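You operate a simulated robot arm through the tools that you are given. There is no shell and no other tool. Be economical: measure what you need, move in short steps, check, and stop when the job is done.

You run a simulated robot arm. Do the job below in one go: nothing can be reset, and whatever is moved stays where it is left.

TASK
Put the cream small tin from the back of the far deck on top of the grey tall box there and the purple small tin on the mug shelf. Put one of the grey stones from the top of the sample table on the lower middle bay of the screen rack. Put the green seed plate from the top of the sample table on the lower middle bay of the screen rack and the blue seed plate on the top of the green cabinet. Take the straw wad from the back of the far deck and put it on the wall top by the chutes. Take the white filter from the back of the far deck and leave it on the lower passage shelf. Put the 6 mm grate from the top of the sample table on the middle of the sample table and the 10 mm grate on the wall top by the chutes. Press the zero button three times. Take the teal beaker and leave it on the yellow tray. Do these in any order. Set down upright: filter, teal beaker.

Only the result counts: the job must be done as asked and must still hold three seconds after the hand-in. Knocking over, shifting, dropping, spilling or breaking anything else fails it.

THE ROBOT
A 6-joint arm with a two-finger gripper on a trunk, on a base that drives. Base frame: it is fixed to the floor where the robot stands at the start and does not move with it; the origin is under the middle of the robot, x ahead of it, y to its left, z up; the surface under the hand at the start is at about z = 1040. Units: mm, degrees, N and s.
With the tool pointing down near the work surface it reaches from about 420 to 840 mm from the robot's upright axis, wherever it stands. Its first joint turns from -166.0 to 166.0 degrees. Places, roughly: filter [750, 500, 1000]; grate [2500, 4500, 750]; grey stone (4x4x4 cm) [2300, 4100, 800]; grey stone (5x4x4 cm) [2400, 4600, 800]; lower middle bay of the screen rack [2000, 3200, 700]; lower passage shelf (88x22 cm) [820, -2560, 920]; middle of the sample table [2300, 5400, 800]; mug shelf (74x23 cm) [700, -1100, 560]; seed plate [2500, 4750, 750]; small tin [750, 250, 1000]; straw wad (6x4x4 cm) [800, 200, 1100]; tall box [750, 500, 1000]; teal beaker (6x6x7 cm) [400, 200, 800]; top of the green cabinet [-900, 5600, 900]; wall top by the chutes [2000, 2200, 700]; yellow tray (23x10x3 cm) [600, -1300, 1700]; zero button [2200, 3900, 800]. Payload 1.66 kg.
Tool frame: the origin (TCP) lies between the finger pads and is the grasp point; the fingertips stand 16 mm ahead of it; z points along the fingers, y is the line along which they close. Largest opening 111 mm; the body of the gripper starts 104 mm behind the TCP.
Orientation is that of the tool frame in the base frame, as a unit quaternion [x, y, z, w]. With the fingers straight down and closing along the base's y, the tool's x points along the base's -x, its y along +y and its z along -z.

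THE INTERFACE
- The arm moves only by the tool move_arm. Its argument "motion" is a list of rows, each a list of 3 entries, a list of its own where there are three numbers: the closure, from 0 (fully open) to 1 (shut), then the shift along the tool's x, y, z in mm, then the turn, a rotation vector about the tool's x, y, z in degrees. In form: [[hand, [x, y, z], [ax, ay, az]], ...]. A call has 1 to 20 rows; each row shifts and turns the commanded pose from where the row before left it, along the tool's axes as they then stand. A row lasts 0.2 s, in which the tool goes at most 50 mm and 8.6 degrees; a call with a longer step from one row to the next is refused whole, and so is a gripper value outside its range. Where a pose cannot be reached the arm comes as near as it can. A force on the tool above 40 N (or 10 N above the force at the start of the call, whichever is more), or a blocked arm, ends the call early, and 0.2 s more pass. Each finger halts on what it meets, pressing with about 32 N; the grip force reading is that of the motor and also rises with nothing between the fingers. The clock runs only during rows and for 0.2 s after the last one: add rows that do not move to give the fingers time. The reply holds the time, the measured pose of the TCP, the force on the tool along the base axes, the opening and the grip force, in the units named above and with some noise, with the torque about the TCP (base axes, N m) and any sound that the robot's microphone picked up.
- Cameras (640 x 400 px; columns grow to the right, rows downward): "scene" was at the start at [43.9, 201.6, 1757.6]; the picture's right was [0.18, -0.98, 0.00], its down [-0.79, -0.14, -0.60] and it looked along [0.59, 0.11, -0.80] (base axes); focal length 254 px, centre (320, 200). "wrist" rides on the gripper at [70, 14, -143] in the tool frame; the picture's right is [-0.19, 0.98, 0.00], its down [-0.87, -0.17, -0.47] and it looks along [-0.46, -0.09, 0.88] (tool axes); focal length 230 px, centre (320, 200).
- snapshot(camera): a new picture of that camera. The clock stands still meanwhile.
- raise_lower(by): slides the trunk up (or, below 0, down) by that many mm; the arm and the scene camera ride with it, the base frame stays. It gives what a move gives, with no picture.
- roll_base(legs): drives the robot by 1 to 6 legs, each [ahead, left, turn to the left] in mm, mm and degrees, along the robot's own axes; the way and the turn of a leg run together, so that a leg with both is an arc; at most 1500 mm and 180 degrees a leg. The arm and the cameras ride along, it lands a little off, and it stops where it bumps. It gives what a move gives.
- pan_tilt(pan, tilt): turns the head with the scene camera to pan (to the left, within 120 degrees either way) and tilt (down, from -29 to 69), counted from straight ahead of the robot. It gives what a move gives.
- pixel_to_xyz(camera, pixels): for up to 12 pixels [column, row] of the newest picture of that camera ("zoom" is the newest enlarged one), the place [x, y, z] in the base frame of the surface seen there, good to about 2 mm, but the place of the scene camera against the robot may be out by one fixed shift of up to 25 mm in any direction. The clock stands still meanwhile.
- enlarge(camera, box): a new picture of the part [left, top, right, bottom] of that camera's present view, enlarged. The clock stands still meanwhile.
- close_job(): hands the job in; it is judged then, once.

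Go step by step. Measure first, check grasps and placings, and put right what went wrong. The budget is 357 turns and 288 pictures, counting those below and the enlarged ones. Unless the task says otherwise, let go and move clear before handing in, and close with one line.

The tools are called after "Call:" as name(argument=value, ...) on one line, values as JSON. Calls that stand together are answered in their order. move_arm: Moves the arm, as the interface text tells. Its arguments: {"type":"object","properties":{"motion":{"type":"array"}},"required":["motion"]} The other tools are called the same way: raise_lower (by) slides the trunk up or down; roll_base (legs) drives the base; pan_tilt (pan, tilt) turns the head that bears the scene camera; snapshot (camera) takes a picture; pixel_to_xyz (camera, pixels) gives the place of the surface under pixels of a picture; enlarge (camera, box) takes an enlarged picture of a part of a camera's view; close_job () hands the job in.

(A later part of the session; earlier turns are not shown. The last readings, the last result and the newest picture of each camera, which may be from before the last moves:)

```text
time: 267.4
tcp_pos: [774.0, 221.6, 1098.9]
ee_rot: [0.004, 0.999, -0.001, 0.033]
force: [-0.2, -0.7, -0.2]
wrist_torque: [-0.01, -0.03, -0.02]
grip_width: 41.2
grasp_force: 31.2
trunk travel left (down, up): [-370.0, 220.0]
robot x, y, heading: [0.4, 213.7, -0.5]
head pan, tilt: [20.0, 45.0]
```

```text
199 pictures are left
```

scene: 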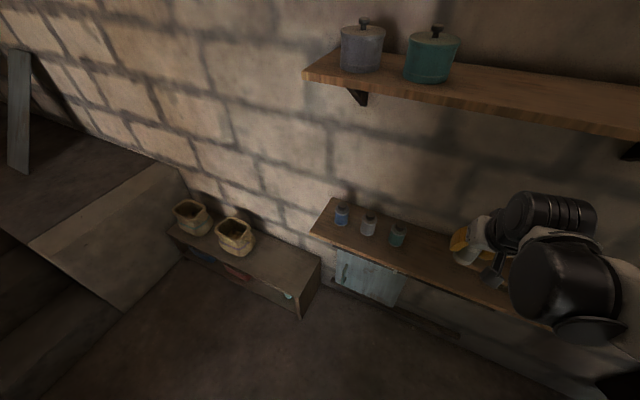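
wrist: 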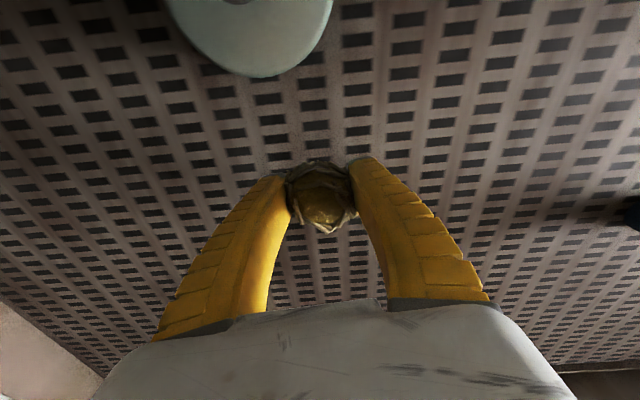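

Held. Lift, retract, back off and look along the way to the left.

Call:
move_arm(motion=[[1, [0, 0, -20], [0, 0, 0]], [1, [0, 0, -45], [0, 0, 0]], [1, [0, 0, -45], [0, 0, 0]], [1, [0, 0, -45], [0, 0, 0]], [1, [0, 0, -45], [0, 0, 0]], [1, [20, 0, 0], [0, 0, 0]], [1, [45, 0, 0], [0, 0, 0]], [1, [45, 0, 0], [0, 0, 0]], [1, [45, 0, 0], [0, 0, 0]], [1, [45, 0, 0], [0, 0, 0]], [1, [45, 0, 0], [0, 0, 0]], [1, [45, 0, 0], [0, 0, 0]], [1, [0, 0, 0], [0, 0, 0]]])

Call:
roll_base(legs=[[-450, 0, 0]])

Call:
pan_tilt(pan=80, tilt=30)

Call:
snapshot(camera="scene")

```text
time: 270.2
tcp_pos: [473.0, 224.9, 1280.5]
ee_rot: [0.004, 1.0, 0.0, 0.031]
force: [-0.1, 0.6, -0.3]
wrist_torque: [0.01, 0.04, 0.03]
grip_width: 40.1
grasp_force: 31.5
trunk travel left (down, up): [-370.0, 220.0]
robot x, y, heading: [-0.2, 218.3, -0.4]
head pan, tilt: [20.0, 45.0]
```

```text
time: 272.9
tcp_pos: [19.4, 229.2, 1281.5]
ee_rot: [0.001, 0.999, -0.001, 0.032]
force: [-0.2, -0.3, -0.1]
wrist_torque: [-0.02, -0.03, -0.02]
grip_width: 39.3
grasp_force: 31.6
trunk travel left (down, up): [-370.0, 220.0]
robot x, y, heading: [-451.3, 216.4, -0.4]
head pan, tilt: [20.0, 45.0]
```

```text
time: 274.2
tcp_pos: [19.1, 229.3, 1282.1]
ee_rot: [0.002, 0.999, 0.0, 0.032]
force: [0.6, -0.2, -0.2]
wrist_torque: [-0.01, -0.01, -0.02]
grip_width: 39.1
grasp_force: 32.3
trunk travel left (down, up): [-370.0, 220.0]
robot x, y, heading: [-454.3, 213.7, -0.4]
head pan, tilt: [80.0, 30.0]
```

```text
198 pictures are left
```

scene: 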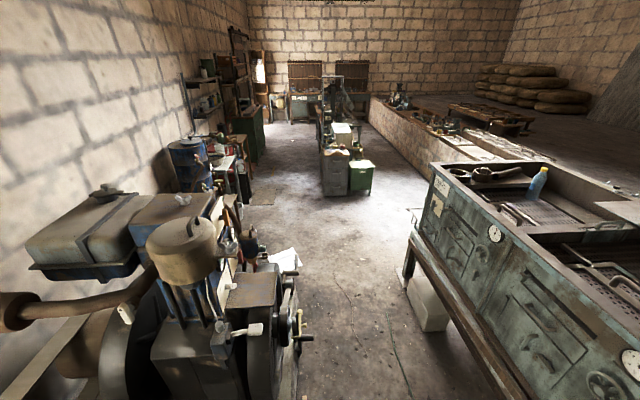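

Measure the aisle limits and landmarks.

Call:
pixel_to_xyz(camera="scene", pixels=[[300, 345], [430, 320], [408, 270], [350, 300], [360, 190], [325, 185], [372, 105], [430, 165], [250, 205], [240, 110], [310, 97], [470, 170]])

Call:
enlarge(camera="scene", box=[180, 40, 560, 280])

```text
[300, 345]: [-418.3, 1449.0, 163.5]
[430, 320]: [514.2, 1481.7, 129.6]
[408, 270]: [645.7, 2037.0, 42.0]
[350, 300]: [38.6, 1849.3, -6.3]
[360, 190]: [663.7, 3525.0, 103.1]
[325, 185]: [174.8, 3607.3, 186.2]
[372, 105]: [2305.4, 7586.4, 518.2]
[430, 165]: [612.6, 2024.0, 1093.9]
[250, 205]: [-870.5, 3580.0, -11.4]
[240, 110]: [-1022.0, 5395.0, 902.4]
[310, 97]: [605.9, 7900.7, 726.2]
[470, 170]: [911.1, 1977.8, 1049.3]
```

```text
1.67 times, centred on (370, 160) of scene
```

zoom: 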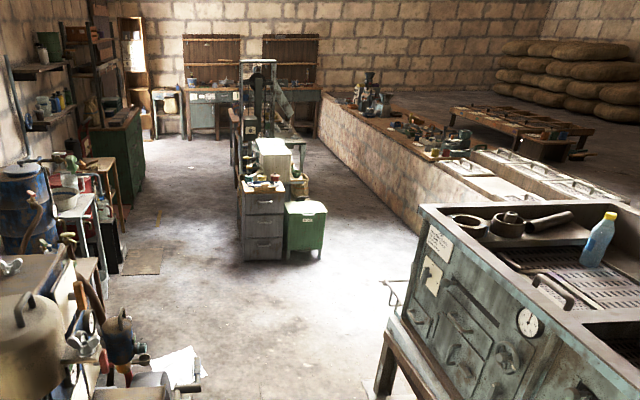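

Turn to face +y, shift into the aisle and drive between machine and deck.

Call:
roll_base(legs=[[0, 0, 90], [0, -500, 0]])

Call:
pan_tilt(pan=0, tilt=40)

Call:
snapshot(camera="scene")

```text
time: 281.0
tcp_pos: [38.4, 689.0, 1281.2]
ee_rot: [-0.706, 0.708, 0.022, 0.024]
force: [-0.1, -1.0, -0.2]
wrist_torque: [-0.05, 0.05, 0.03]
grip_width: 38.5
grasp_force: 32.0
trunk travel left (down, up): [-370.0, 220.0]
robot x, y, heading: [49.4, 214.6, 89.9]
head pan, tilt: [80.0, 30.0]
```

```text
time: 282.5
tcp_pos: [36.7, 688.6, 1281.0]
ee_rot: [-0.706, 0.707, 0.022, 0.024]
force: [0.3, 0.5, -0.5]
wrist_torque: [0.02, 0.02, -0.03]
grip_width: 38.6
grasp_force: 32.1
trunk travel left (down, up): [-370.0, 220.0]
robot x, y, heading: [49.9, 214.7, 90.1]
head pan, tilt: [0.0, 40.0]
```

```text
196 pictures are left
```

scene: 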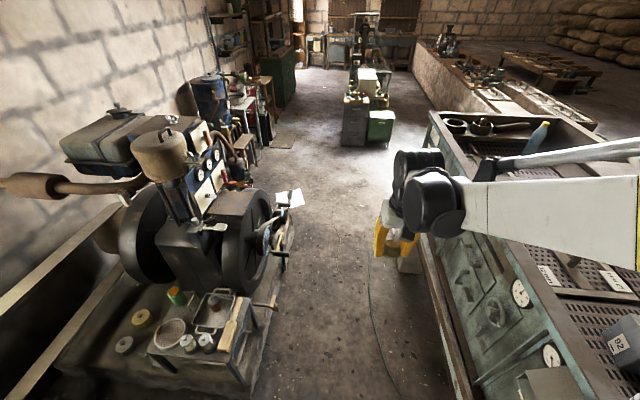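

Call:
pixel_to_xyz(camera="scene", pixels=[[262, 350], [277, 295], [290, 235], [295, 195], [460, 380], [440, 320], [425, 265], [410, 262], [245, 385], [275, 235]])

```text
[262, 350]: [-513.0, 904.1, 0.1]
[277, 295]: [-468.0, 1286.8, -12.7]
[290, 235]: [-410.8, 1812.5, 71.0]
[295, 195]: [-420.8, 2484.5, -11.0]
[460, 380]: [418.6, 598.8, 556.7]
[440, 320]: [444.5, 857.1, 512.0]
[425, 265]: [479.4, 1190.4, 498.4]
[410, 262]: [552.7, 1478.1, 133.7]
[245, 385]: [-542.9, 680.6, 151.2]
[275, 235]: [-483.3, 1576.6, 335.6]
```

The gap is about -410…444 wide with me at x = 49. Drive ahead.

Call:
roll_base(legs=[[1200, 30, 0], [1200, 0, 0]])

Call:
pan_tilt(pan=-70, tilt=35)

Call:
snapshot(camera="scene")

Call:
pan_tilt(pan=-20, tilt=35)

Call:
snapshot(camera="scene")

```text
time: 294.3
tcp_pos: [7.1, 3096.0, 1281.2]
ee_rot: [0.707, -0.706, -0.022, -0.022]
force: [-0.6, 0.0, 0.1]
wrist_torque: [0.0, -0.03, -0.02]
grip_width: 38.4
grasp_force: 32.3
trunk travel left (down, up): [-370.0, 220.0]
robot x, y, heading: [20.1, 2621.6, 90.1]
head pan, tilt: [0.0, 40.0]
```

```text
time: 295.7
tcp_pos: [8.0, 3095.4, 1281.2]
ee_rot: [0.707, -0.707, -0.022, -0.024]
force: [0.1, 0.5, -0.3]
wrist_torque: [-0.02, 0.03, 0.0]
grip_width: 38.6
grasp_force: 31.5
trunk travel left (down, up): [-370.0, 220.0]
robot x, y, heading: [19.4, 2627.3, 90.1]
head pan, tilt: [-70.0, 35.0]
```

```text
195 pictures are left
```

scene: 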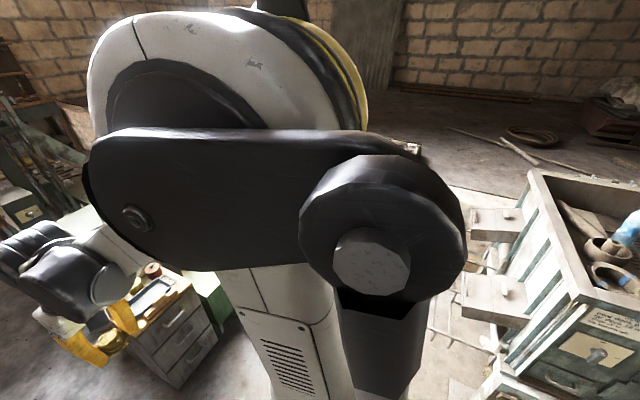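

```text
time: 296.9
tcp_pos: [7.5, 3096.6, 1281.2]
ee_rot: [-0.707, 0.707, 0.022, 0.024]
force: [-0.3, 0.4, -0.8]
wrist_torque: [0.01, 0.03, 0.02]
grip_width: 38.8
grasp_force: 32.0
trunk travel left (down, up): [-370.0, 220.0]
robot x, y, heading: [22.6, 2626.8, 89.9]
head pan, tilt: [-20.0, 35.0]
```

```text
194 pictures are left
```

scene: 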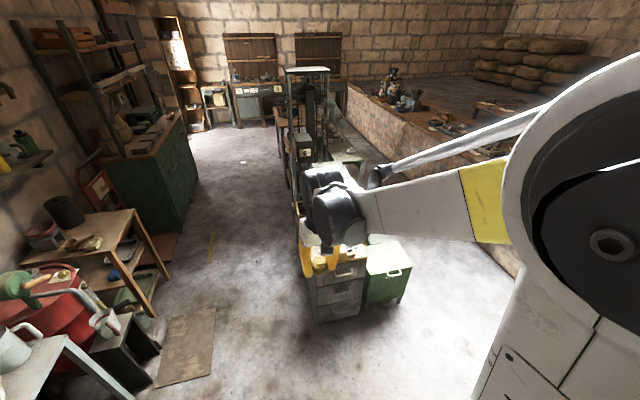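

Turn to face +x and look toward the wall top by the chutes.

Call:
roll_base(legs=[[0, 0, -90]])

Call:
pan_tilt(pan=20, tilt=35)

Call:
snapshot(camera="scene")

```text
time: 301.1
tcp_pos: [492.8, 2637.7, 1281.5]
ee_rot: [-0.001, 0.999, 0.0, 0.032]
force: [0.0, -0.3, -0.5]
wrist_torque: [0.03, 0.0, 0.0]
grip_width: 38.3
grasp_force: 31.9
trunk travel left (down, up): [-370.0, 220.0]
robot x, y, heading: [22.3, 2621.6, 0.2]
head pan, tilt: [-20.0, 35.0]
```

```text
time: 302.2
tcp_pos: [492.1, 2639.0, 1281.2]
ee_rot: [-0.002, 0.999, -0.001, 0.032]
force: [0.3, 0.1, -0.3]
wrist_torque: [0.03, 0.0, 0.01]
grip_width: 38.3
grasp_force: 31.9
trunk travel left (down, up): [-370.0, 220.0]
robot x, y, heading: [20.9, 2623.1, 0.0]
head pan, tilt: [20.0, 35.0]
```

```text
193 pictures are left
```

scene: 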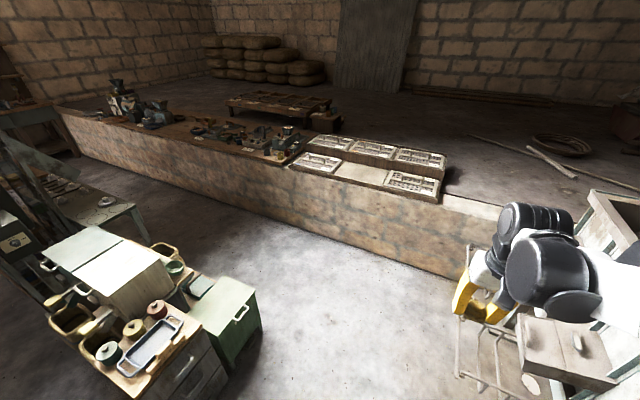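

Call:
enlarge(camera="scene", box=[200, 100, 520, 280])

Call:
pixel_to_xyz(camera="scene", pixels=[[450, 200], [480, 210], [490, 235], [440, 195], [360, 175], [320, 165], [410, 183], [430, 270], [250, 270], [500, 300], [210, 310], [270, 150]])

```text
2.00 times, centred on (360, 190) of scene
```

zoom: 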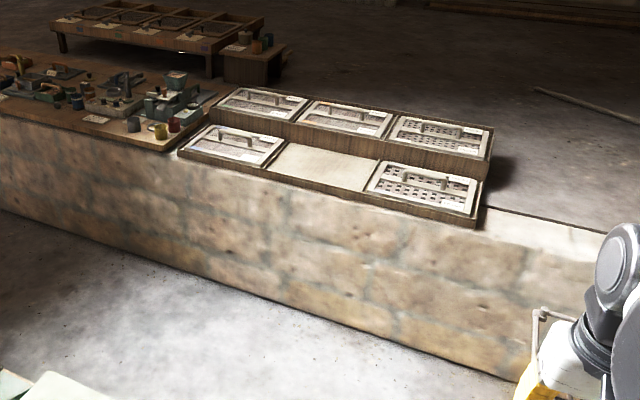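

```text
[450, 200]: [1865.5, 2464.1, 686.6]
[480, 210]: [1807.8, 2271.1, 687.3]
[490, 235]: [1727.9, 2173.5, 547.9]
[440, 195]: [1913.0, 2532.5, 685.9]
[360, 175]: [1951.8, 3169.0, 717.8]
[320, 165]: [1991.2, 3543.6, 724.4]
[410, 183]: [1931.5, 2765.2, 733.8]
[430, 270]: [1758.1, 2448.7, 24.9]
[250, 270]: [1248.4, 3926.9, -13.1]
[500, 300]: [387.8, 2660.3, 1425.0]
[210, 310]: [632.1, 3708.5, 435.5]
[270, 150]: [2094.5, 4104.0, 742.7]
```

Drive ahead 600 mm and look to the right for the chute side.

Call:
roll_base(legs=[[650, 60, 0]])

Call:
pan_tilt(pan=5, tilt=40)

Call:
snapshot(camera="scene")

Call:
snapshot(camera="wrist")

```text
time: 305.8
tcp_pos: [1144.6, 2702.8, 1280.9]
ee_rot: [-0.003, 1.0, -0.002, 0.031]
force: [-0.1, -0.4, -0.1]
wrist_torque: [0.0, -0.01, 0.0]
grip_width: 38.2
grasp_force: 32.5
trunk travel left (down, up): [-370.0, 220.0]
robot x, y, heading: [676.4, 2686.4, 0.3]
head pan, tilt: [20.0, 35.0]
```

```text
time: 306.6
tcp_pos: [1145.3, 2704.4, 1281.8]
ee_rot: [-0.003, 0.999, 0.0, 0.032]
force: [0.6, 0.0, -0.7]
wrist_torque: [0.04, -0.02, 0.02]
grip_width: 38.0
grasp_force: 32.3
trunk travel left (down, up): [-370.0, 220.0]
robot x, y, heading: [673.7, 2689.0, 0.6]
head pan, tilt: [5.0, 40.0]
```

```text
191 pictures are left
```

scene: 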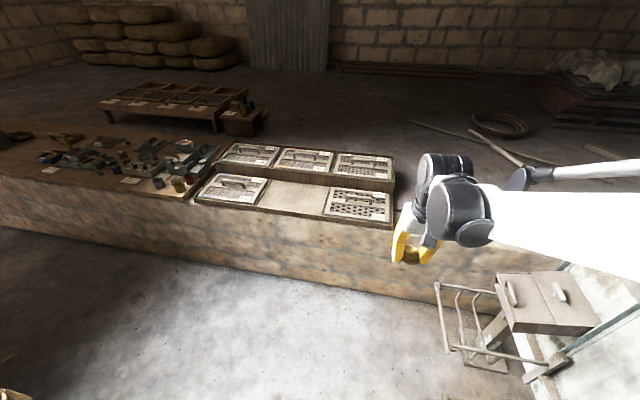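

```text
190 pictures are left
```

wrist: 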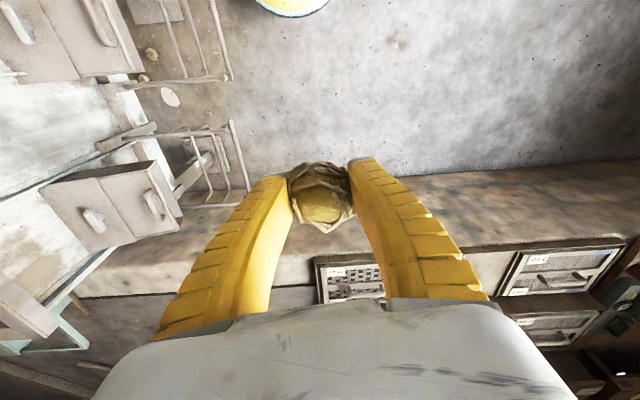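

Call:
pixel_to_xyz(camera="scene", pixels=[[445, 285], [452, 345], [510, 325], [440, 310], [495, 285], [398, 225], [435, 255], [425, 225], [300, 195], [205, 200], [280, 182], [385, 218]])

Call:
pixel_to_xyz(camera="wrist", pixels=[[280, 270], [220, 295], [130, 275], [240, 255], [150, 330], [290, 295], [235, 125], [170, 225], [240, 185]])

```text
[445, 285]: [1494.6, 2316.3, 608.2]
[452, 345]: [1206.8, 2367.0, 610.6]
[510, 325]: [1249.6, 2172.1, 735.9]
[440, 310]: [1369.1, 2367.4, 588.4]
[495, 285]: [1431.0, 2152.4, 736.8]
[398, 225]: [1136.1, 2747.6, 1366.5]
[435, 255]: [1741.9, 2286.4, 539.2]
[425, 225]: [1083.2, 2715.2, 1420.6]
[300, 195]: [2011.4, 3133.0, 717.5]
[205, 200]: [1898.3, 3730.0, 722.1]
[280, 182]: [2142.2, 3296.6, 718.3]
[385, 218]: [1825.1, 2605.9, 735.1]
```

```text
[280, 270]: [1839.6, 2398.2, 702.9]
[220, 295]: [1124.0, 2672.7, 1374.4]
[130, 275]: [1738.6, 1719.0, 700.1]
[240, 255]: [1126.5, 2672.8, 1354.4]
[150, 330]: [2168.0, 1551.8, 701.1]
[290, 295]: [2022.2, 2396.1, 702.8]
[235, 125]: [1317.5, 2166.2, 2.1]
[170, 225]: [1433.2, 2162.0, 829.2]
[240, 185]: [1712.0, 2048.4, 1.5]
```

Chute frames reach y ≈ 2367 at x 1200–1500; I'll stand at (1350,2730) and reach over. Drive there and lower the trunk.

Call:
roll_base(legs=[[670, 40, -0.3]])

Call:
raise_lower(by=-330)

Call:
snapshot(camera="wrist")

```text
time: 310.3
tcp_pos: [1811.9, 2737.4, 1281.0]
ee_rot: [0.003, 0.999, -0.001, 0.032]
force: [0.5, -0.1, -0.4]
wrist_torque: [-0.01, 0.03, -0.02]
grip_width: 38.1
grasp_force: 31.1
trunk travel left (down, up): [-370.0, 220.0]
robot x, y, heading: [1339.0, 2726.8, -0.7]
head pan, tilt: [5.0, 40.0]
```

```text
time: 313.6
tcp_pos: [1813.4, 2737.2, 952.3]
ee_rot: [0.004, 0.999, -0.001, 0.032]
force: [0.6, -0.8, 0.1]
wrist_torque: [0.0, -0.05, -0.02]
grip_width: 38.1
grasp_force: 32.0
trunk travel left (down, up): [-40.0, 550.0]
robot x, y, heading: [1338.6, 2732.3, -0.4]
head pan, tilt: [5.0, 40.0]
```

```text
189 pictures are left
```

wrist: 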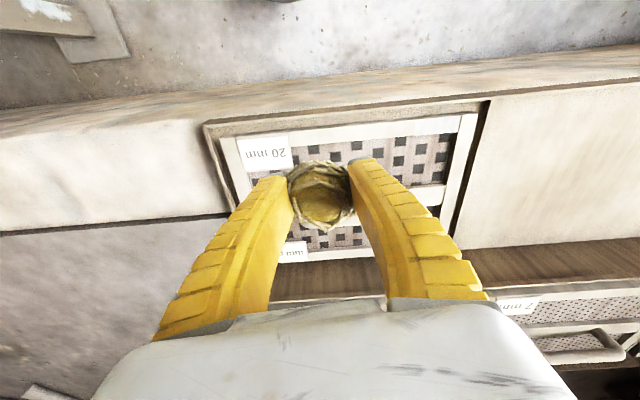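

Call:
pixel_to_xyz(camera="wrist", pixels=[[100, 170], [100, 215], [100, 250], [120, 320], [60, 200], [10, 140], [150, 125], [200, 200], [50, 330], [215, 125], [480, 105], [540, 200]])

```text
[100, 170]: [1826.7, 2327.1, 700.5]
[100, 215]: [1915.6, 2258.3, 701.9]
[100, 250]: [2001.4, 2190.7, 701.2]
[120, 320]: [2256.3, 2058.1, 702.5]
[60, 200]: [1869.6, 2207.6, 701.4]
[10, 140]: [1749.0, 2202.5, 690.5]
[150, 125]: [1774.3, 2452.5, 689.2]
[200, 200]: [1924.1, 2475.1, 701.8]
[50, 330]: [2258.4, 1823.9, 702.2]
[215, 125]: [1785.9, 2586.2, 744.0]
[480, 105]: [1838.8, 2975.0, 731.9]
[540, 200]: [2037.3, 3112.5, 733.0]
```

The coping (wall top) spans x ≈ 1780–1930 at y ≈ 2300, z 701. Place the wad at (1860,2400).

Call:
move_arm(motion=[[1, [-5.9, -42.1, 0.4], [0, 0, 0]], [1, [-5.9, -42.1, 0.4], [0, 0, 0]], [1, [-5.9, -42.1, 0.4], [0, 0, 0]], [1, [-5.9, -42.1, 0.4], [0, 0, 0]], [1, [-5.9, -42.1, 0.4], [0, 0, 0]], [1, [-5.9, -42.1, 0.4], [0, 0, 0]], [1, [-5.9, -42.1, 0.4], [0, 0, 0]], [1, [-5.9, -42.1, 0.4], [0, 0, 0]], [1, [2.8, 0, 43], [0, 0, 0]], [1, [2.8, 0, 43], [0, 0, 0]], [1, [2.8, 0, 43], [0, 0, 0]], [1, [2.8, 0, 43], [0, 0, 0]], [1, [2.8, 0, 43], [0, 0, 0]], [1, [0, 0, 0], [0, 0, 0]]])

Call:
snapshot(camera="wrist")

```text
time: 316.6
tcp_pos: [1856.6, 2398.9, 735.5]
ee_rot: [0.003, 1.0, -0.001, 0.031]
force: [-0.3, 0.2, -0.8]
wrist_torque: [0.03, 0.02, 0.01]
grip_width: 37.9
grasp_force: 32.0
trunk travel left (down, up): [-40.0, 550.0]
robot x, y, heading: [1340.6, 2726.5, -0.5]
head pan, tilt: [5.0, 40.0]
```

```text
188 pictures are left
```

wrist: 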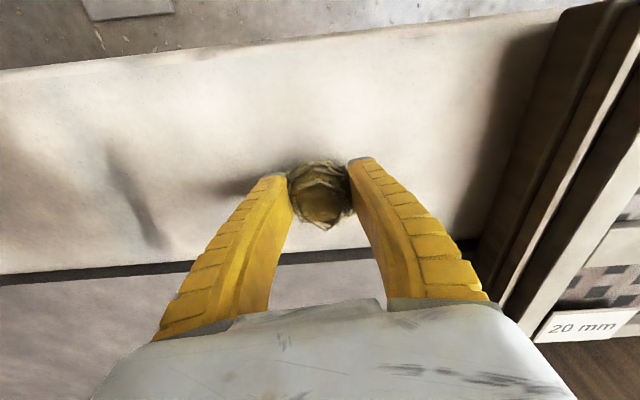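

Call:
move_arm(motion=[[1, [0.3, 0, 5], [0, 0, 0]], [1, [0.2, 0, 3], [0, 0, 0]], [1, [0.2, 0, 3], [0, 0, 0]]])

Call:
move_arm(motion=[[1, [0, 0, 1.5], [0, 0, 0]], [1, [0, 0, 0], [0, 0, 0]]])

```text
time: 317.4
tcp_pos: [1856.7, 2399.5, 725.3]
ee_rot: [0.003, 0.999, -0.001, 0.032]
force: [0.4, -1.1, 3.7]
wrist_torque: [-0.11, -0.01, -0.01]
grip_width: 37.9
grasp_force: 31.8
trunk travel left (down, up): [-40.0, 550.0]
robot x, y, heading: [1337.9, 2727.2, -0.3]
head pan, tilt: [5.0, 40.0]
```

```text
time: 318.0
tcp_pos: [1857.0, 2398.3, 724.8]
ee_rot: [0.003, 0.999, -0.001, 0.033]
force: [3.0, -2.7, 15.1]
wrist_torque: [-0.3, -0.09, 0.02]
grip_width: 38.0
grasp_force: 31.8
trunk travel left (down, up): [-40.0, 550.0]
robot x, y, heading: [1339.5, 2725.5, -0.3]
head pan, tilt: [5.0, 40.0]
```

Contact. Release and rise.

Call:
move_arm(motion=[[1, [0, 0, -2], [0, 0, 0]], [0.5, [0, 0, 0], [0, 0, 0]], [0.3, [0, 0, 0], [0, 0, 0]], [0.2, [0, 0, 0], [0, 0, 0]], [0.2, [0, 0, -15], [0, 0, 0]], [0.2, [0, 0, -40], [0, 0, 0]], [0, [0, 0, -45], [0, 0, 0]], [0, [0, 0, -45], [0, 0, 0]], [0, [0, 0, -45], [0, 0, 0]]])

Call:
snapshot(camera="wrist")

Call:
pan_tilt(pan=45, tilt=35)

Call:
snapshot(camera="scene")

```text
time: 320.0
tcp_pos: [1845.5, 2399.3, 916.0]
ee_rot: [0.003, 0.999, 0.0, 0.032]
force: [-0.5, 0.1, 0.0]
wrist_torque: [0.0, 0.01, 0.0]
grip_width: 111.0
grasp_force: 0.1
trunk travel left (down, up): [-40.0, 550.0]
robot x, y, heading: [1339.7, 2728.2, -0.5]
head pan, tilt: [5.0, 40.0]
```

```text
187 pictures are left
```

wrist: 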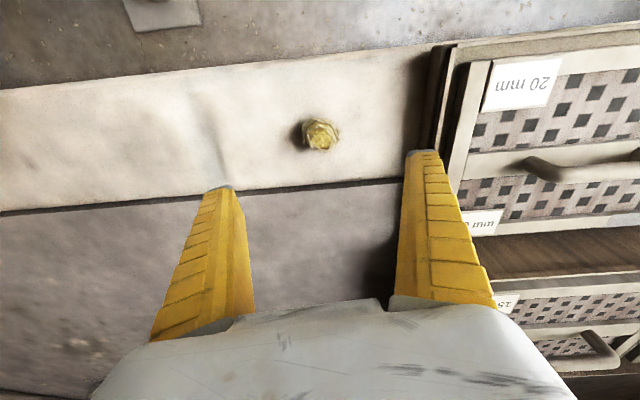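

```text
time: 321.0
tcp_pos: [1845.3, 2398.9, 914.6]
ee_rot: [0.003, 0.999, -0.002, 0.032]
force: [-0.4, -0.1, 0.2]
wrist_torque: [-0.03, 0.03, 0.01]
grip_width: 110.9
grasp_force: 0.1
trunk travel left (down, up): [-40.0, 550.0]
robot x, y, heading: [1337.9, 2725.6, -0.5]
head pan, tilt: [45.0, 35.0]
```

```text
186 pictures are left
```

scene: 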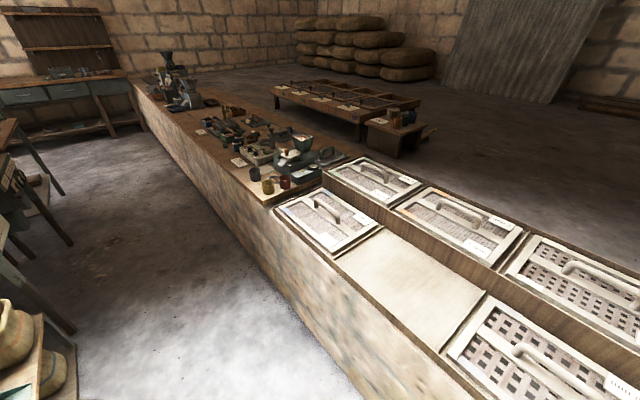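

The straw wad is on the wall top. Retract the hand to the front and measure toward the sample table.

Call:
pixel_to_xyz(camera="scene", pixels=[[70, 330], [45, 370], [150, 130], [215, 165], [290, 280], [70, 190], [270, 195], [180, 80], [320, 380], [245, 175]])

Call:
move_arm(motion=[[0, [0, 0, -40], [0, 0, 0]], [0, [0, 0, -40], [0, 0, 0]], [0, [0, 45, 0], [0, 0, 0]], [0, [0, 45, 0], [0, 0, 0]], [0, [0, 45, 0], [0, 0, 0]], [0, [0, 45, 0], [0, 0, 0]], [0, [5, 45, 0], [0, 0, 0]], [0, [10, 45, 0], [0, 0, 0]], [0, [20, 45, 0], [0, 0, 0]]])

Call:
raise_lower(by=300)

Call:
enlarge(camera="scene", box=[100, 20, 420, 220])

```text
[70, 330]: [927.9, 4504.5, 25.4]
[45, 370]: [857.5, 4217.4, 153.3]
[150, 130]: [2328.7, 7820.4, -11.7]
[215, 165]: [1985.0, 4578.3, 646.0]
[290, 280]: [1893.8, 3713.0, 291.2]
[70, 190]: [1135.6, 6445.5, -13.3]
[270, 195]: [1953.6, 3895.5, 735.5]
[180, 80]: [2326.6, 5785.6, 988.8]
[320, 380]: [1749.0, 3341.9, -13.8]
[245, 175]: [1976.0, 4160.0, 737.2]
```

```text
time: 323.0
tcp_pos: [1806.7, 2716.6, 991.5]
ee_rot: [0.003, 1.0, -0.001, 0.031]
force: [0.1, 0.1, -0.5]
wrist_torque: [0.0, 0.01, 0.01]
grip_width: 110.8
grasp_force: 0.1
trunk travel left (down, up): [-40.0, 550.0]
robot x, y, heading: [1340.8, 2728.5, -0.1]
head pan, tilt: [45.0, 35.0]
```

```text
time: 326.0
tcp_pos: [1806.3, 2716.5, 1291.9]
ee_rot: [0.003, 0.999, -0.001, 0.032]
force: [-0.1, 0.4, 0.2]
wrist_torque: [0.0, 0.0, -0.02]
grip_width: 110.9
grasp_force: 0.0
trunk travel left (down, up): [-340.0, 250.0]
robot x, y, heading: [1338.2, 2725.6, -0.1]
head pan, tilt: [45.0, 35.0]
```

```text
2.00 times, centred on (260, 120) of scene
```

zoom: 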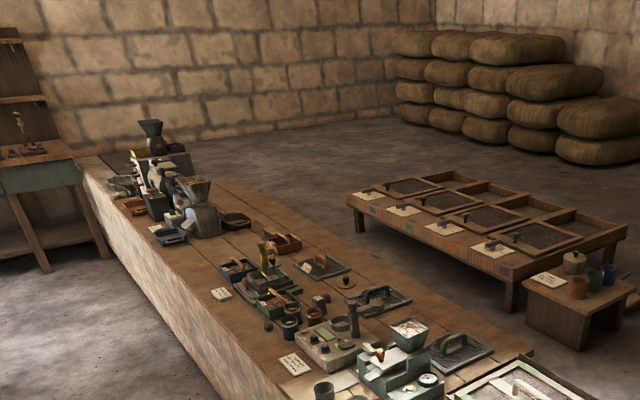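

Strafe along the wall to y ≈ 4250 and look at the table.

Call:
roll_base(legs=[[40, 800, 0], [80, 720, 0]])

Call:
pan_tilt(pan=5, tilt=48)

Call:
snapshot(camera="scene")

Call:
snapshot(camera="wrist")

```text
time: 333.9
tcp_pos: [1939.9, 4228.7, 1292.0]
ee_rot: [0.005, 0.999, -0.002, 0.033]
force: [0.2, -0.6, -1.1]
wrist_torque: [-0.03, -0.01, 0.01]
grip_width: 111.1
grasp_force: 0.1
trunk travel left (down, up): [-340.0, 250.0]
robot x, y, heading: [1470.7, 4238.8, -0.6]
head pan, tilt: [45.0, 35.0]
```

```text
time: 334.9
tcp_pos: [1939.2, 4229.3, 1292.5]
ee_rot: [0.004, 0.999, -0.001, 0.032]
force: [-0.7, 0.3, -0.2]
wrist_torque: [0.03, 0.0, 0.0]
grip_width: 110.8
grasp_force: 0.1
trunk travel left (down, up): [-340.0, 250.0]
robot x, y, heading: [1472.7, 4242.6, -0.5]
head pan, tilt: [5.0, 48.0]
```

```text
184 pictures are left
```

scene: 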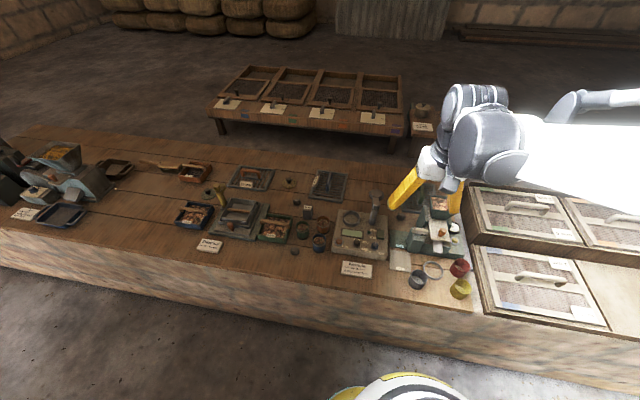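

```text
183 pictures are left
```

wrist: 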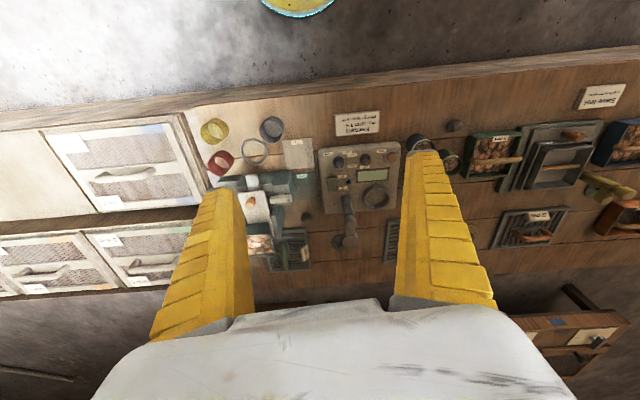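

Crowded table. Enlarge both views to identify pieces.

Call:
enlarge(camera="scene", box=[160, 150, 400, 300])

Call:
enlarge(camera="wrist", box=[180, 90, 420, 280])

Call:
enlarge(camera="scene", box=[0, 120, 240, 270])

Call:
enlarge(camera="wrist", box=[400, 60, 640, 260])

```text
2.67 times, centred on (280, 225) of scene
```

zoom: 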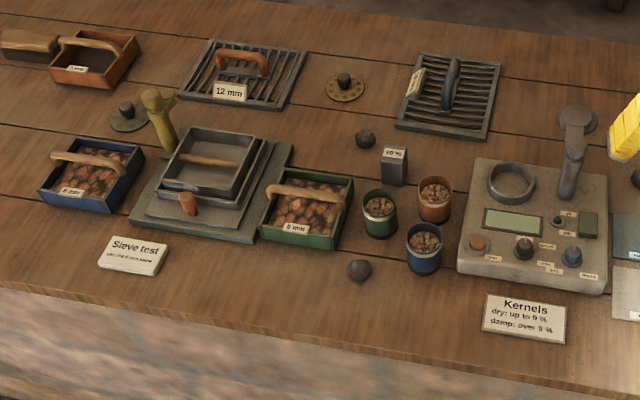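

```text
2.11 times, centred on (300, 185) of wrist
```

zoom: 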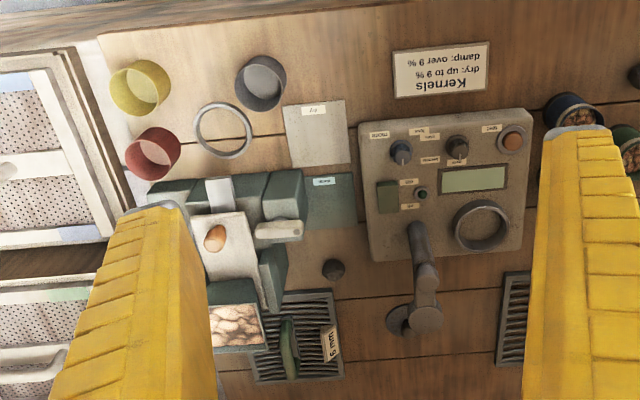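

```text
2.67 times, centred on (120, 195) of scene
```

zoom: 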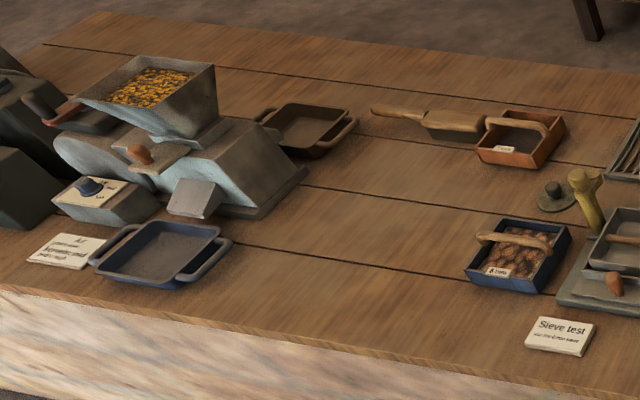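

```text
2.00 times, centred on (520, 160) of wrist
```

zoom: 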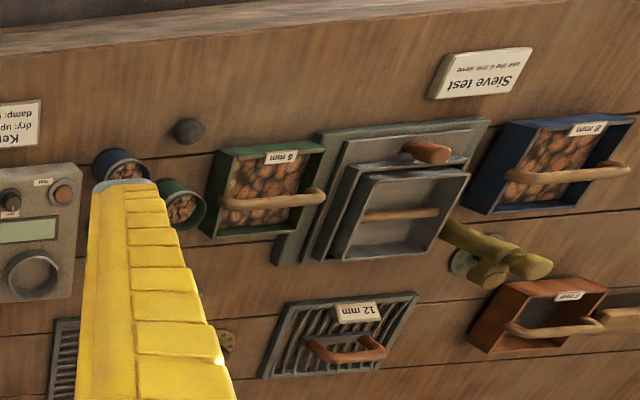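

I need coordinates; measure from the first scene view.

Call:
snapshot(camera="scene")

Call:
pixel_to_xyz(camera="scene", pixels=[[251, 177], [330, 186], [289, 183], [208, 193], [375, 192], [296, 202], [295, 251], [308, 212], [339, 241], [356, 243], [375, 245], [435, 230]])

Call:
enlarge(camera="wrist", box=[280, 130, 420, 220])

Call:
enlarge(camera="wrist", box=[200, 160, 330, 290])

```text
178 pictures are left
```

scene: 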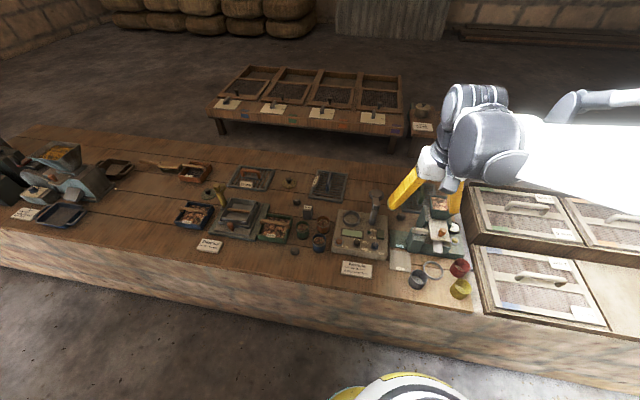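

```text
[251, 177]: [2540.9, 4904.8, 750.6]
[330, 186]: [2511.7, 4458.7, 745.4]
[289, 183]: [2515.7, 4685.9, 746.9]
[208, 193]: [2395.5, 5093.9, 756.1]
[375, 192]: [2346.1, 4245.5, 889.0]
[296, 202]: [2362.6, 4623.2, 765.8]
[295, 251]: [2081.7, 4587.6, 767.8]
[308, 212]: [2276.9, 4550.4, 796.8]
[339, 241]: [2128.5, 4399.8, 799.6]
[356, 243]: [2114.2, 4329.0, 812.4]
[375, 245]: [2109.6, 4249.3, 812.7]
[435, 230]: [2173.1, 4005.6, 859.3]
```

```text
4.44 times, centred on (350, 175) of wrist
```

zoom: 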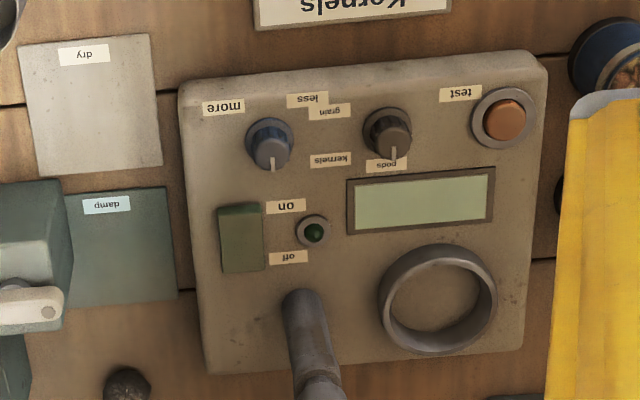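

```text
3.08 times, centred on (265, 225) of wrist
```

zoom: 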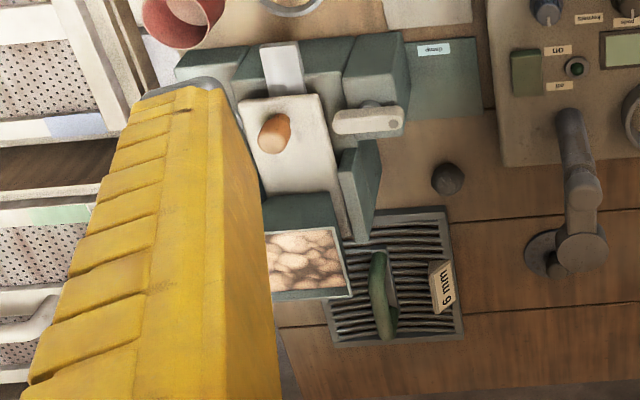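

The 6 mm grate (green handle) is behind a green device; find the zero button there. Shift the arm left to unblock the head's view.

Call:
move_arm(motion=[[0, [0, 45, 0], [0, 0, 0]], [0, [0, 45, 0], [0, 0, 0]], [0, [0, 45, 0], [0, 0, 0]], [0, [0, 45, 0], [0, 0, 0]], [0, [0, 45, 0], [0, 0, 0]], [0, [0, 45, 0], [0, 0, 0]], [0, [0, 45, 0], [0, 0, 0]], [0, [0, 45, 0], [0, 0, 0]]])

Call:
pan_tilt(pan=-15, tilt=50)

Call:
snapshot(camera="scene")

Call:
snapshot(camera="wrist")

```text
time: 336.7
tcp_pos: [1941.3, 4594.0, 1291.5]
ee_rot: [0.005, 0.999, -0.001, 0.032]
force: [1.3, 0.4, -1.3]
wrist_torque: [-0.06, -0.01, -0.01]
grip_width: 110.9
grasp_force: 0.1
trunk travel left (down, up): [-340.0, 250.0]
robot x, y, heading: [1472.7, 4239.8, -0.5]
head pan, tilt: [5.0, 48.0]
```

```text
time: 337.6
tcp_pos: [1941.5, 4590.0, 1291.2]
ee_rot: [0.005, 0.999, 0.0, 0.033]
force: [0.0, 0.5, -0.2]
wrist_torque: [0.0, 0.02, -0.04]
grip_width: 110.9
grasp_force: 0.1
trunk travel left (down, up): [-340.0, 250.0]
robot x, y, heading: [1474.9, 4238.6, -0.4]
head pan, tilt: [-15.0, 50.0]
```

```text
175 pictures are left
```

scene: 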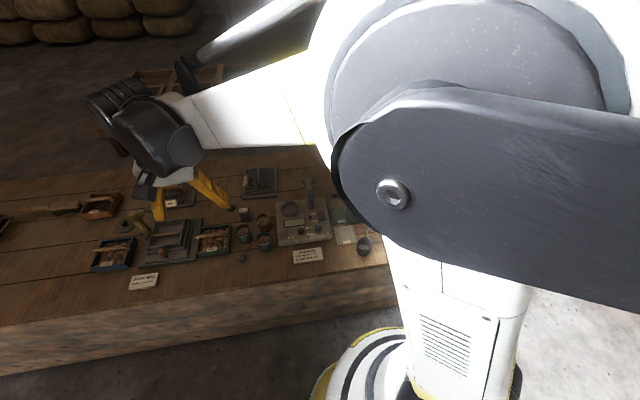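

```text
174 pictures are left
```

wrist: 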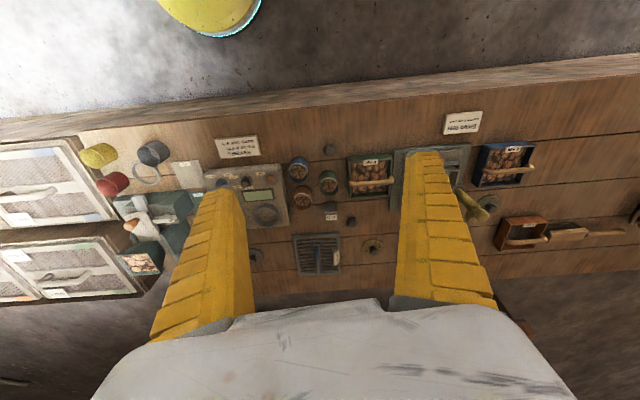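

Call:
enlarge(camera="wrist", box=[240, 130, 420, 290])

Call:
enlarge(camera="wrist", box=[70, 130, 230, 280])

Call:
enlarge(camera="wrist", box=[430, 120, 560, 250])

```text
2.50 times, centred on (330, 210) of wrist
```

zoom: 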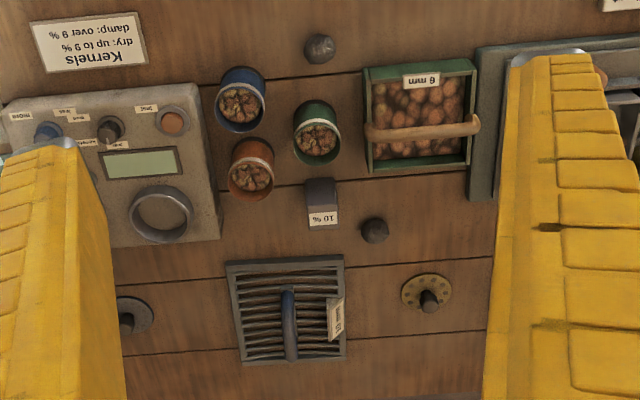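

```text
2.67 times, centred on (150, 205) of wrist
```

zoom: 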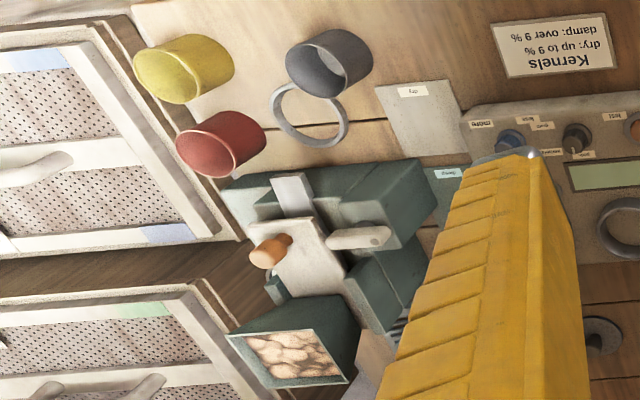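

```text
3.08 times, centred on (495, 185) of wrist
```

zoom: 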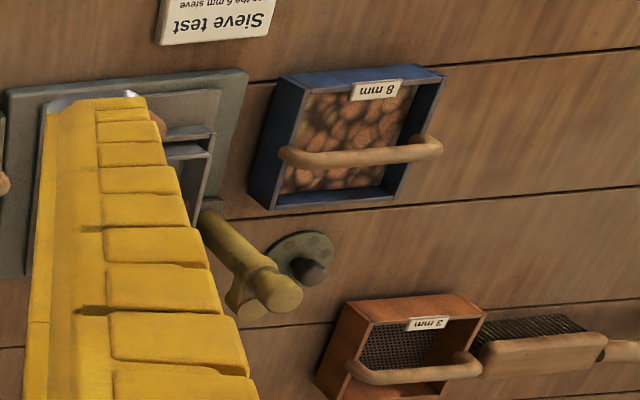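

Three seed plates: blue-grey near the meter, yellow, and green by the yellow crusher; stones found too. To see the green balance (zero button), move the base right and the arm to its right side.

Call:
move_arm(motion=[[0, [0, -45, 0], [0, 0, 0]], [0, [0, -45, 0], [0, 0, 0]], [0, [0, -45, 0], [0, 0, 0]], [0, [0, -45, 0], [0, 0, 0]], [0, [0, -45, 0], [0, 0, 0]], [0, [0, -45, 0], [0, 0, 0]], [0, [0, -45, 0], [0, 0, 0]], [0, [0, -45, 0], [0, 0, 0]], [0, [0, -45, 0], [0, 0, 0]], [0, [0, -45, 0], [0, 0, 0]]])

Call:
roll_base(legs=[[0, -480, 0]])

Call:
pan_tilt(pan=25, tilt=50)

Call:
snapshot(camera="scene")

```text
time: 339.8
tcp_pos: [1938.9, 4138.6, 1291.4]
ee_rot: [0.004, 0.999, 0.0, 0.032]
force: [0.2, -0.4, -0.7]
wrist_torque: [0.01, -0.01, -0.01]
grip_width: 111.0
grasp_force: 0.0
trunk travel left (down, up): [-340.0, 250.0]
robot x, y, heading: [1475.2, 4243.2, -0.6]
head pan, tilt: [-15.0, 50.0]
```

```text
time: 342.6
tcp_pos: [1932.1, 3661.6, 1290.8]
ee_rot: [0.008, 0.999, -0.002, 0.033]
force: [-0.3, 0.0, -1.1]
wrist_torque: [0.0, 0.01, 0.0]
grip_width: 111.0
grasp_force: 0.0
trunk travel left (down, up): [-340.0, 250.0]
robot x, y, heading: [1468.9, 3765.4, -0.9]
head pan, tilt: [-15.0, 50.0]
```

```text
time: 343.6
tcp_pos: [1932.5, 3662.9, 1291.8]
ee_rot: [0.008, 0.999, -0.001, 0.032]
force: [-0.5, -0.1, -0.6]
wrist_torque: [-0.01, 0.0, -0.05]
grip_width: 111.0
grasp_force: 0.1
trunk travel left (down, up): [-340.0, 250.0]
robot x, y, heading: [1468.0, 3766.3, -1.4]
head pan, tilt: [25.0, 50.0]
```

```text
170 pictures are left
```

scene: 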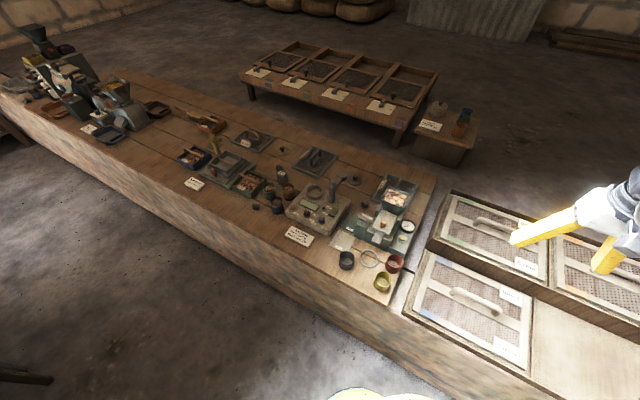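

Call:
enlarge(camera="scene", box=[270, 140, 440, 290])

Call:
pixel_to_xyz(camera="zoom", pixels=[[520, 325], [505, 275], [470, 335], [395, 345], [430, 320], [490, 160], [430, 230], [330, 160], [300, 155], [555, 440], [240, 130], [520, 250]])

```text
2.67 times, centred on (355, 215) of scene
```

zoom: 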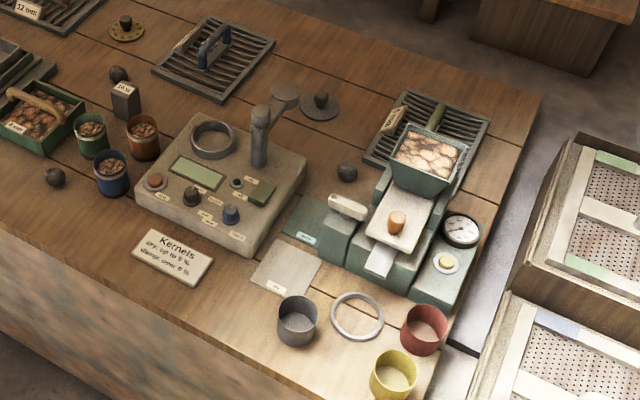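

```text
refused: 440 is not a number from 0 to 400
```

The yellow button at zoom (446,263) beside the dial is likely "zero"; enlarge to read and measure.

Call:
pixel_to_xyz(camera="zoom", pixels=[[446, 263], [446, 272], [462, 230], [430, 280], [410, 215], [425, 155], [397, 222], [420, 195], [440, 115], [400, 140], [321, 100], [347, 172]])

Call:
enlarge(camera="scene", box=[355, 175, 425, 275])

```text
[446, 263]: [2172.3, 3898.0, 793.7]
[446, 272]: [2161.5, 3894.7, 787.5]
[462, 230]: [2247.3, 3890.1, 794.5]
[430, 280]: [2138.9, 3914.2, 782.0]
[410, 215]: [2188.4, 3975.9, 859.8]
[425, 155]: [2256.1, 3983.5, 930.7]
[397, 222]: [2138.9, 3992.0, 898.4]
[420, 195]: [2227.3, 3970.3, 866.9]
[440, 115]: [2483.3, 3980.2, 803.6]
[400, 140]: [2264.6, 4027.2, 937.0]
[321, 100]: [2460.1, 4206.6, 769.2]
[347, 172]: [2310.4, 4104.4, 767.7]
```

```text
4.00 times, centred on (390, 225) of scene
```

zoom: 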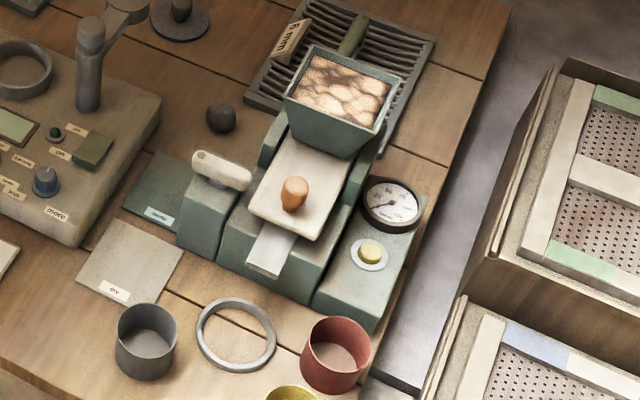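

The button is at about (2172,3898,807), matching the task. Lower the trunk and bring closed fingers above it.

Call:
move_arm(motion=[[1, [-29.4, 30.1, 1.9], [0, 0, 0]], [1, [-29.4, 30.1, 1.9], [0, 0, 0]], [1, [-29.4, 30.1, 1.9], [0, 0, 0]], [1, [-29.4, 30.1, 1.9], [0, 0, 0]], [1, [-29.4, 30.1, 1.9], [0, 0, 0]], [1, [-29.4, 30.1, 1.9], [0, 0, 0]], [1, [-29.4, 30.1, 1.9], [0, 0, 0]], [1, [-29.4, 30.1, 1.9], [0, 0, 0]], [1, [0, 0, 0], [0, 0, 0]]])

Call:
raise_lower(by=-300)

Call:
snapshot(camera="wrist")

```text
time: 345.6
tcp_pos: [2169.2, 3899.8, 1292.0]
ee_rot: [0.008, 0.999, -0.001, 0.032]
force: [0.1, -0.2, 0.1]
wrist_torque: [0.01, -0.05, 0.01]
grip_width: 0.0
grasp_force: 28.8
trunk travel left (down, up): [-340.0, 250.0]
robot x, y, heading: [1465.1, 3766.0, -0.9]
head pan, tilt: [25.0, 50.0]
```

```text
time: 348.6
tcp_pos: [2171.4, 3898.9, 991.5]
ee_rot: [0.009, 0.999, -0.002, 0.032]
force: [-0.3, -0.7, -0.1]
wrist_torque: [-0.02, 0.0, -0.01]
grip_width: 0.0
grasp_force: 28.5
trunk travel left (down, up): [-40.0, 550.0]
robot x, y, heading: [1465.8, 3765.4, -1.0]
head pan, tilt: [25.0, 50.0]
```

```text
167 pictures are left
```

wrist: 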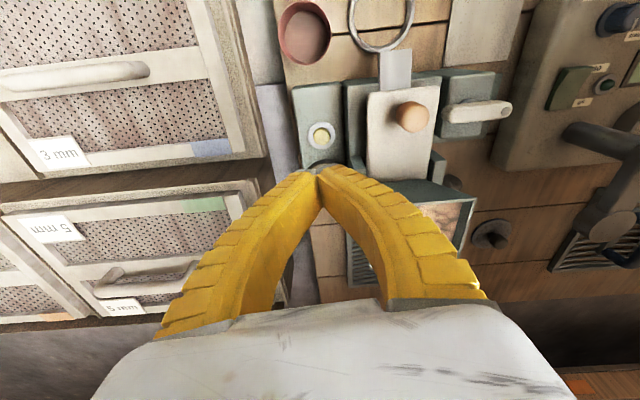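

Measure the button at (321,135) in the wrist view.

Call:
enlarge(camera="wrist", box=[280, 70, 440, 190])

Call:
pixel_to_xyz(camera="wrist", pixels=[[321, 135], [313, 136], [328, 134], [321, 128], [320, 142], [305, 125], [305, 155], [410, 105], [430, 215], [325, 163], [330, 105]])

```text
3.33 times, centred on (360, 130) of wrist
```

zoom: 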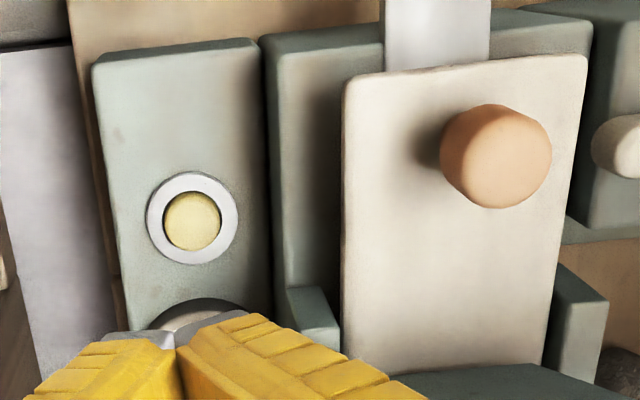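

```text
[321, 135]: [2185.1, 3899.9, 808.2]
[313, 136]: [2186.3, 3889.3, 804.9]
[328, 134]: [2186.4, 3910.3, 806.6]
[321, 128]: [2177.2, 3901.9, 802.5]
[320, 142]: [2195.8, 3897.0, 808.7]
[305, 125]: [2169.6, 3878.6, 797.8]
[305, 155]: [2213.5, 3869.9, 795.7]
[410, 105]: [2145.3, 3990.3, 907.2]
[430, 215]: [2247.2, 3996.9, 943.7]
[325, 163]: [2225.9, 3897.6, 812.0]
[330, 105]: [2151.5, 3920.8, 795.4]
```

Button centre (2186,3900,808). Descend to 7 mm above it.

Call:
move_arm(motion=[[1, [-1.1, 0.3, 40.2], [0, 0, 0]], [1, [-1.1, 0.3, 40.2], [0, 0, 0]], [1, [-1.1, 0.3, 40.2], [0, 0, 0]], [1, [-1.1, 0.3, 40.2], [0, 0, 0]], [1, [0, 0, 0], [0, 0, 0]]])

Call:
enlarge(camera="wrist", box=[240, 70, 440, 210])

```text
time: 349.9
tcp_pos: [2186.0, 3900.7, 829.0]
ee_rot: [0.008, 0.999, 0.0, 0.032]
force: [-0.2, -1.1, -0.5]
wrist_torque: [-0.02, 0.05, 0.0]
grip_width: 0.0
grasp_force: 28.9
trunk travel left (down, up): [-40.0, 550.0]
robot x, y, heading: [1467.0, 3767.7, -1.0]
head pan, tilt: [25.0, 50.0]
```

```text
2.86 times, centred on (340, 140) of wrist
```

zoom: 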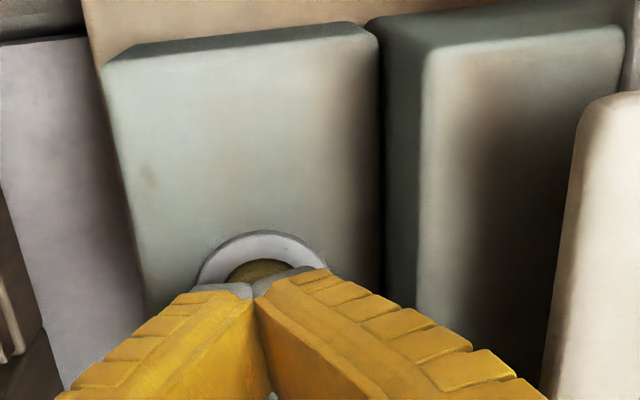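

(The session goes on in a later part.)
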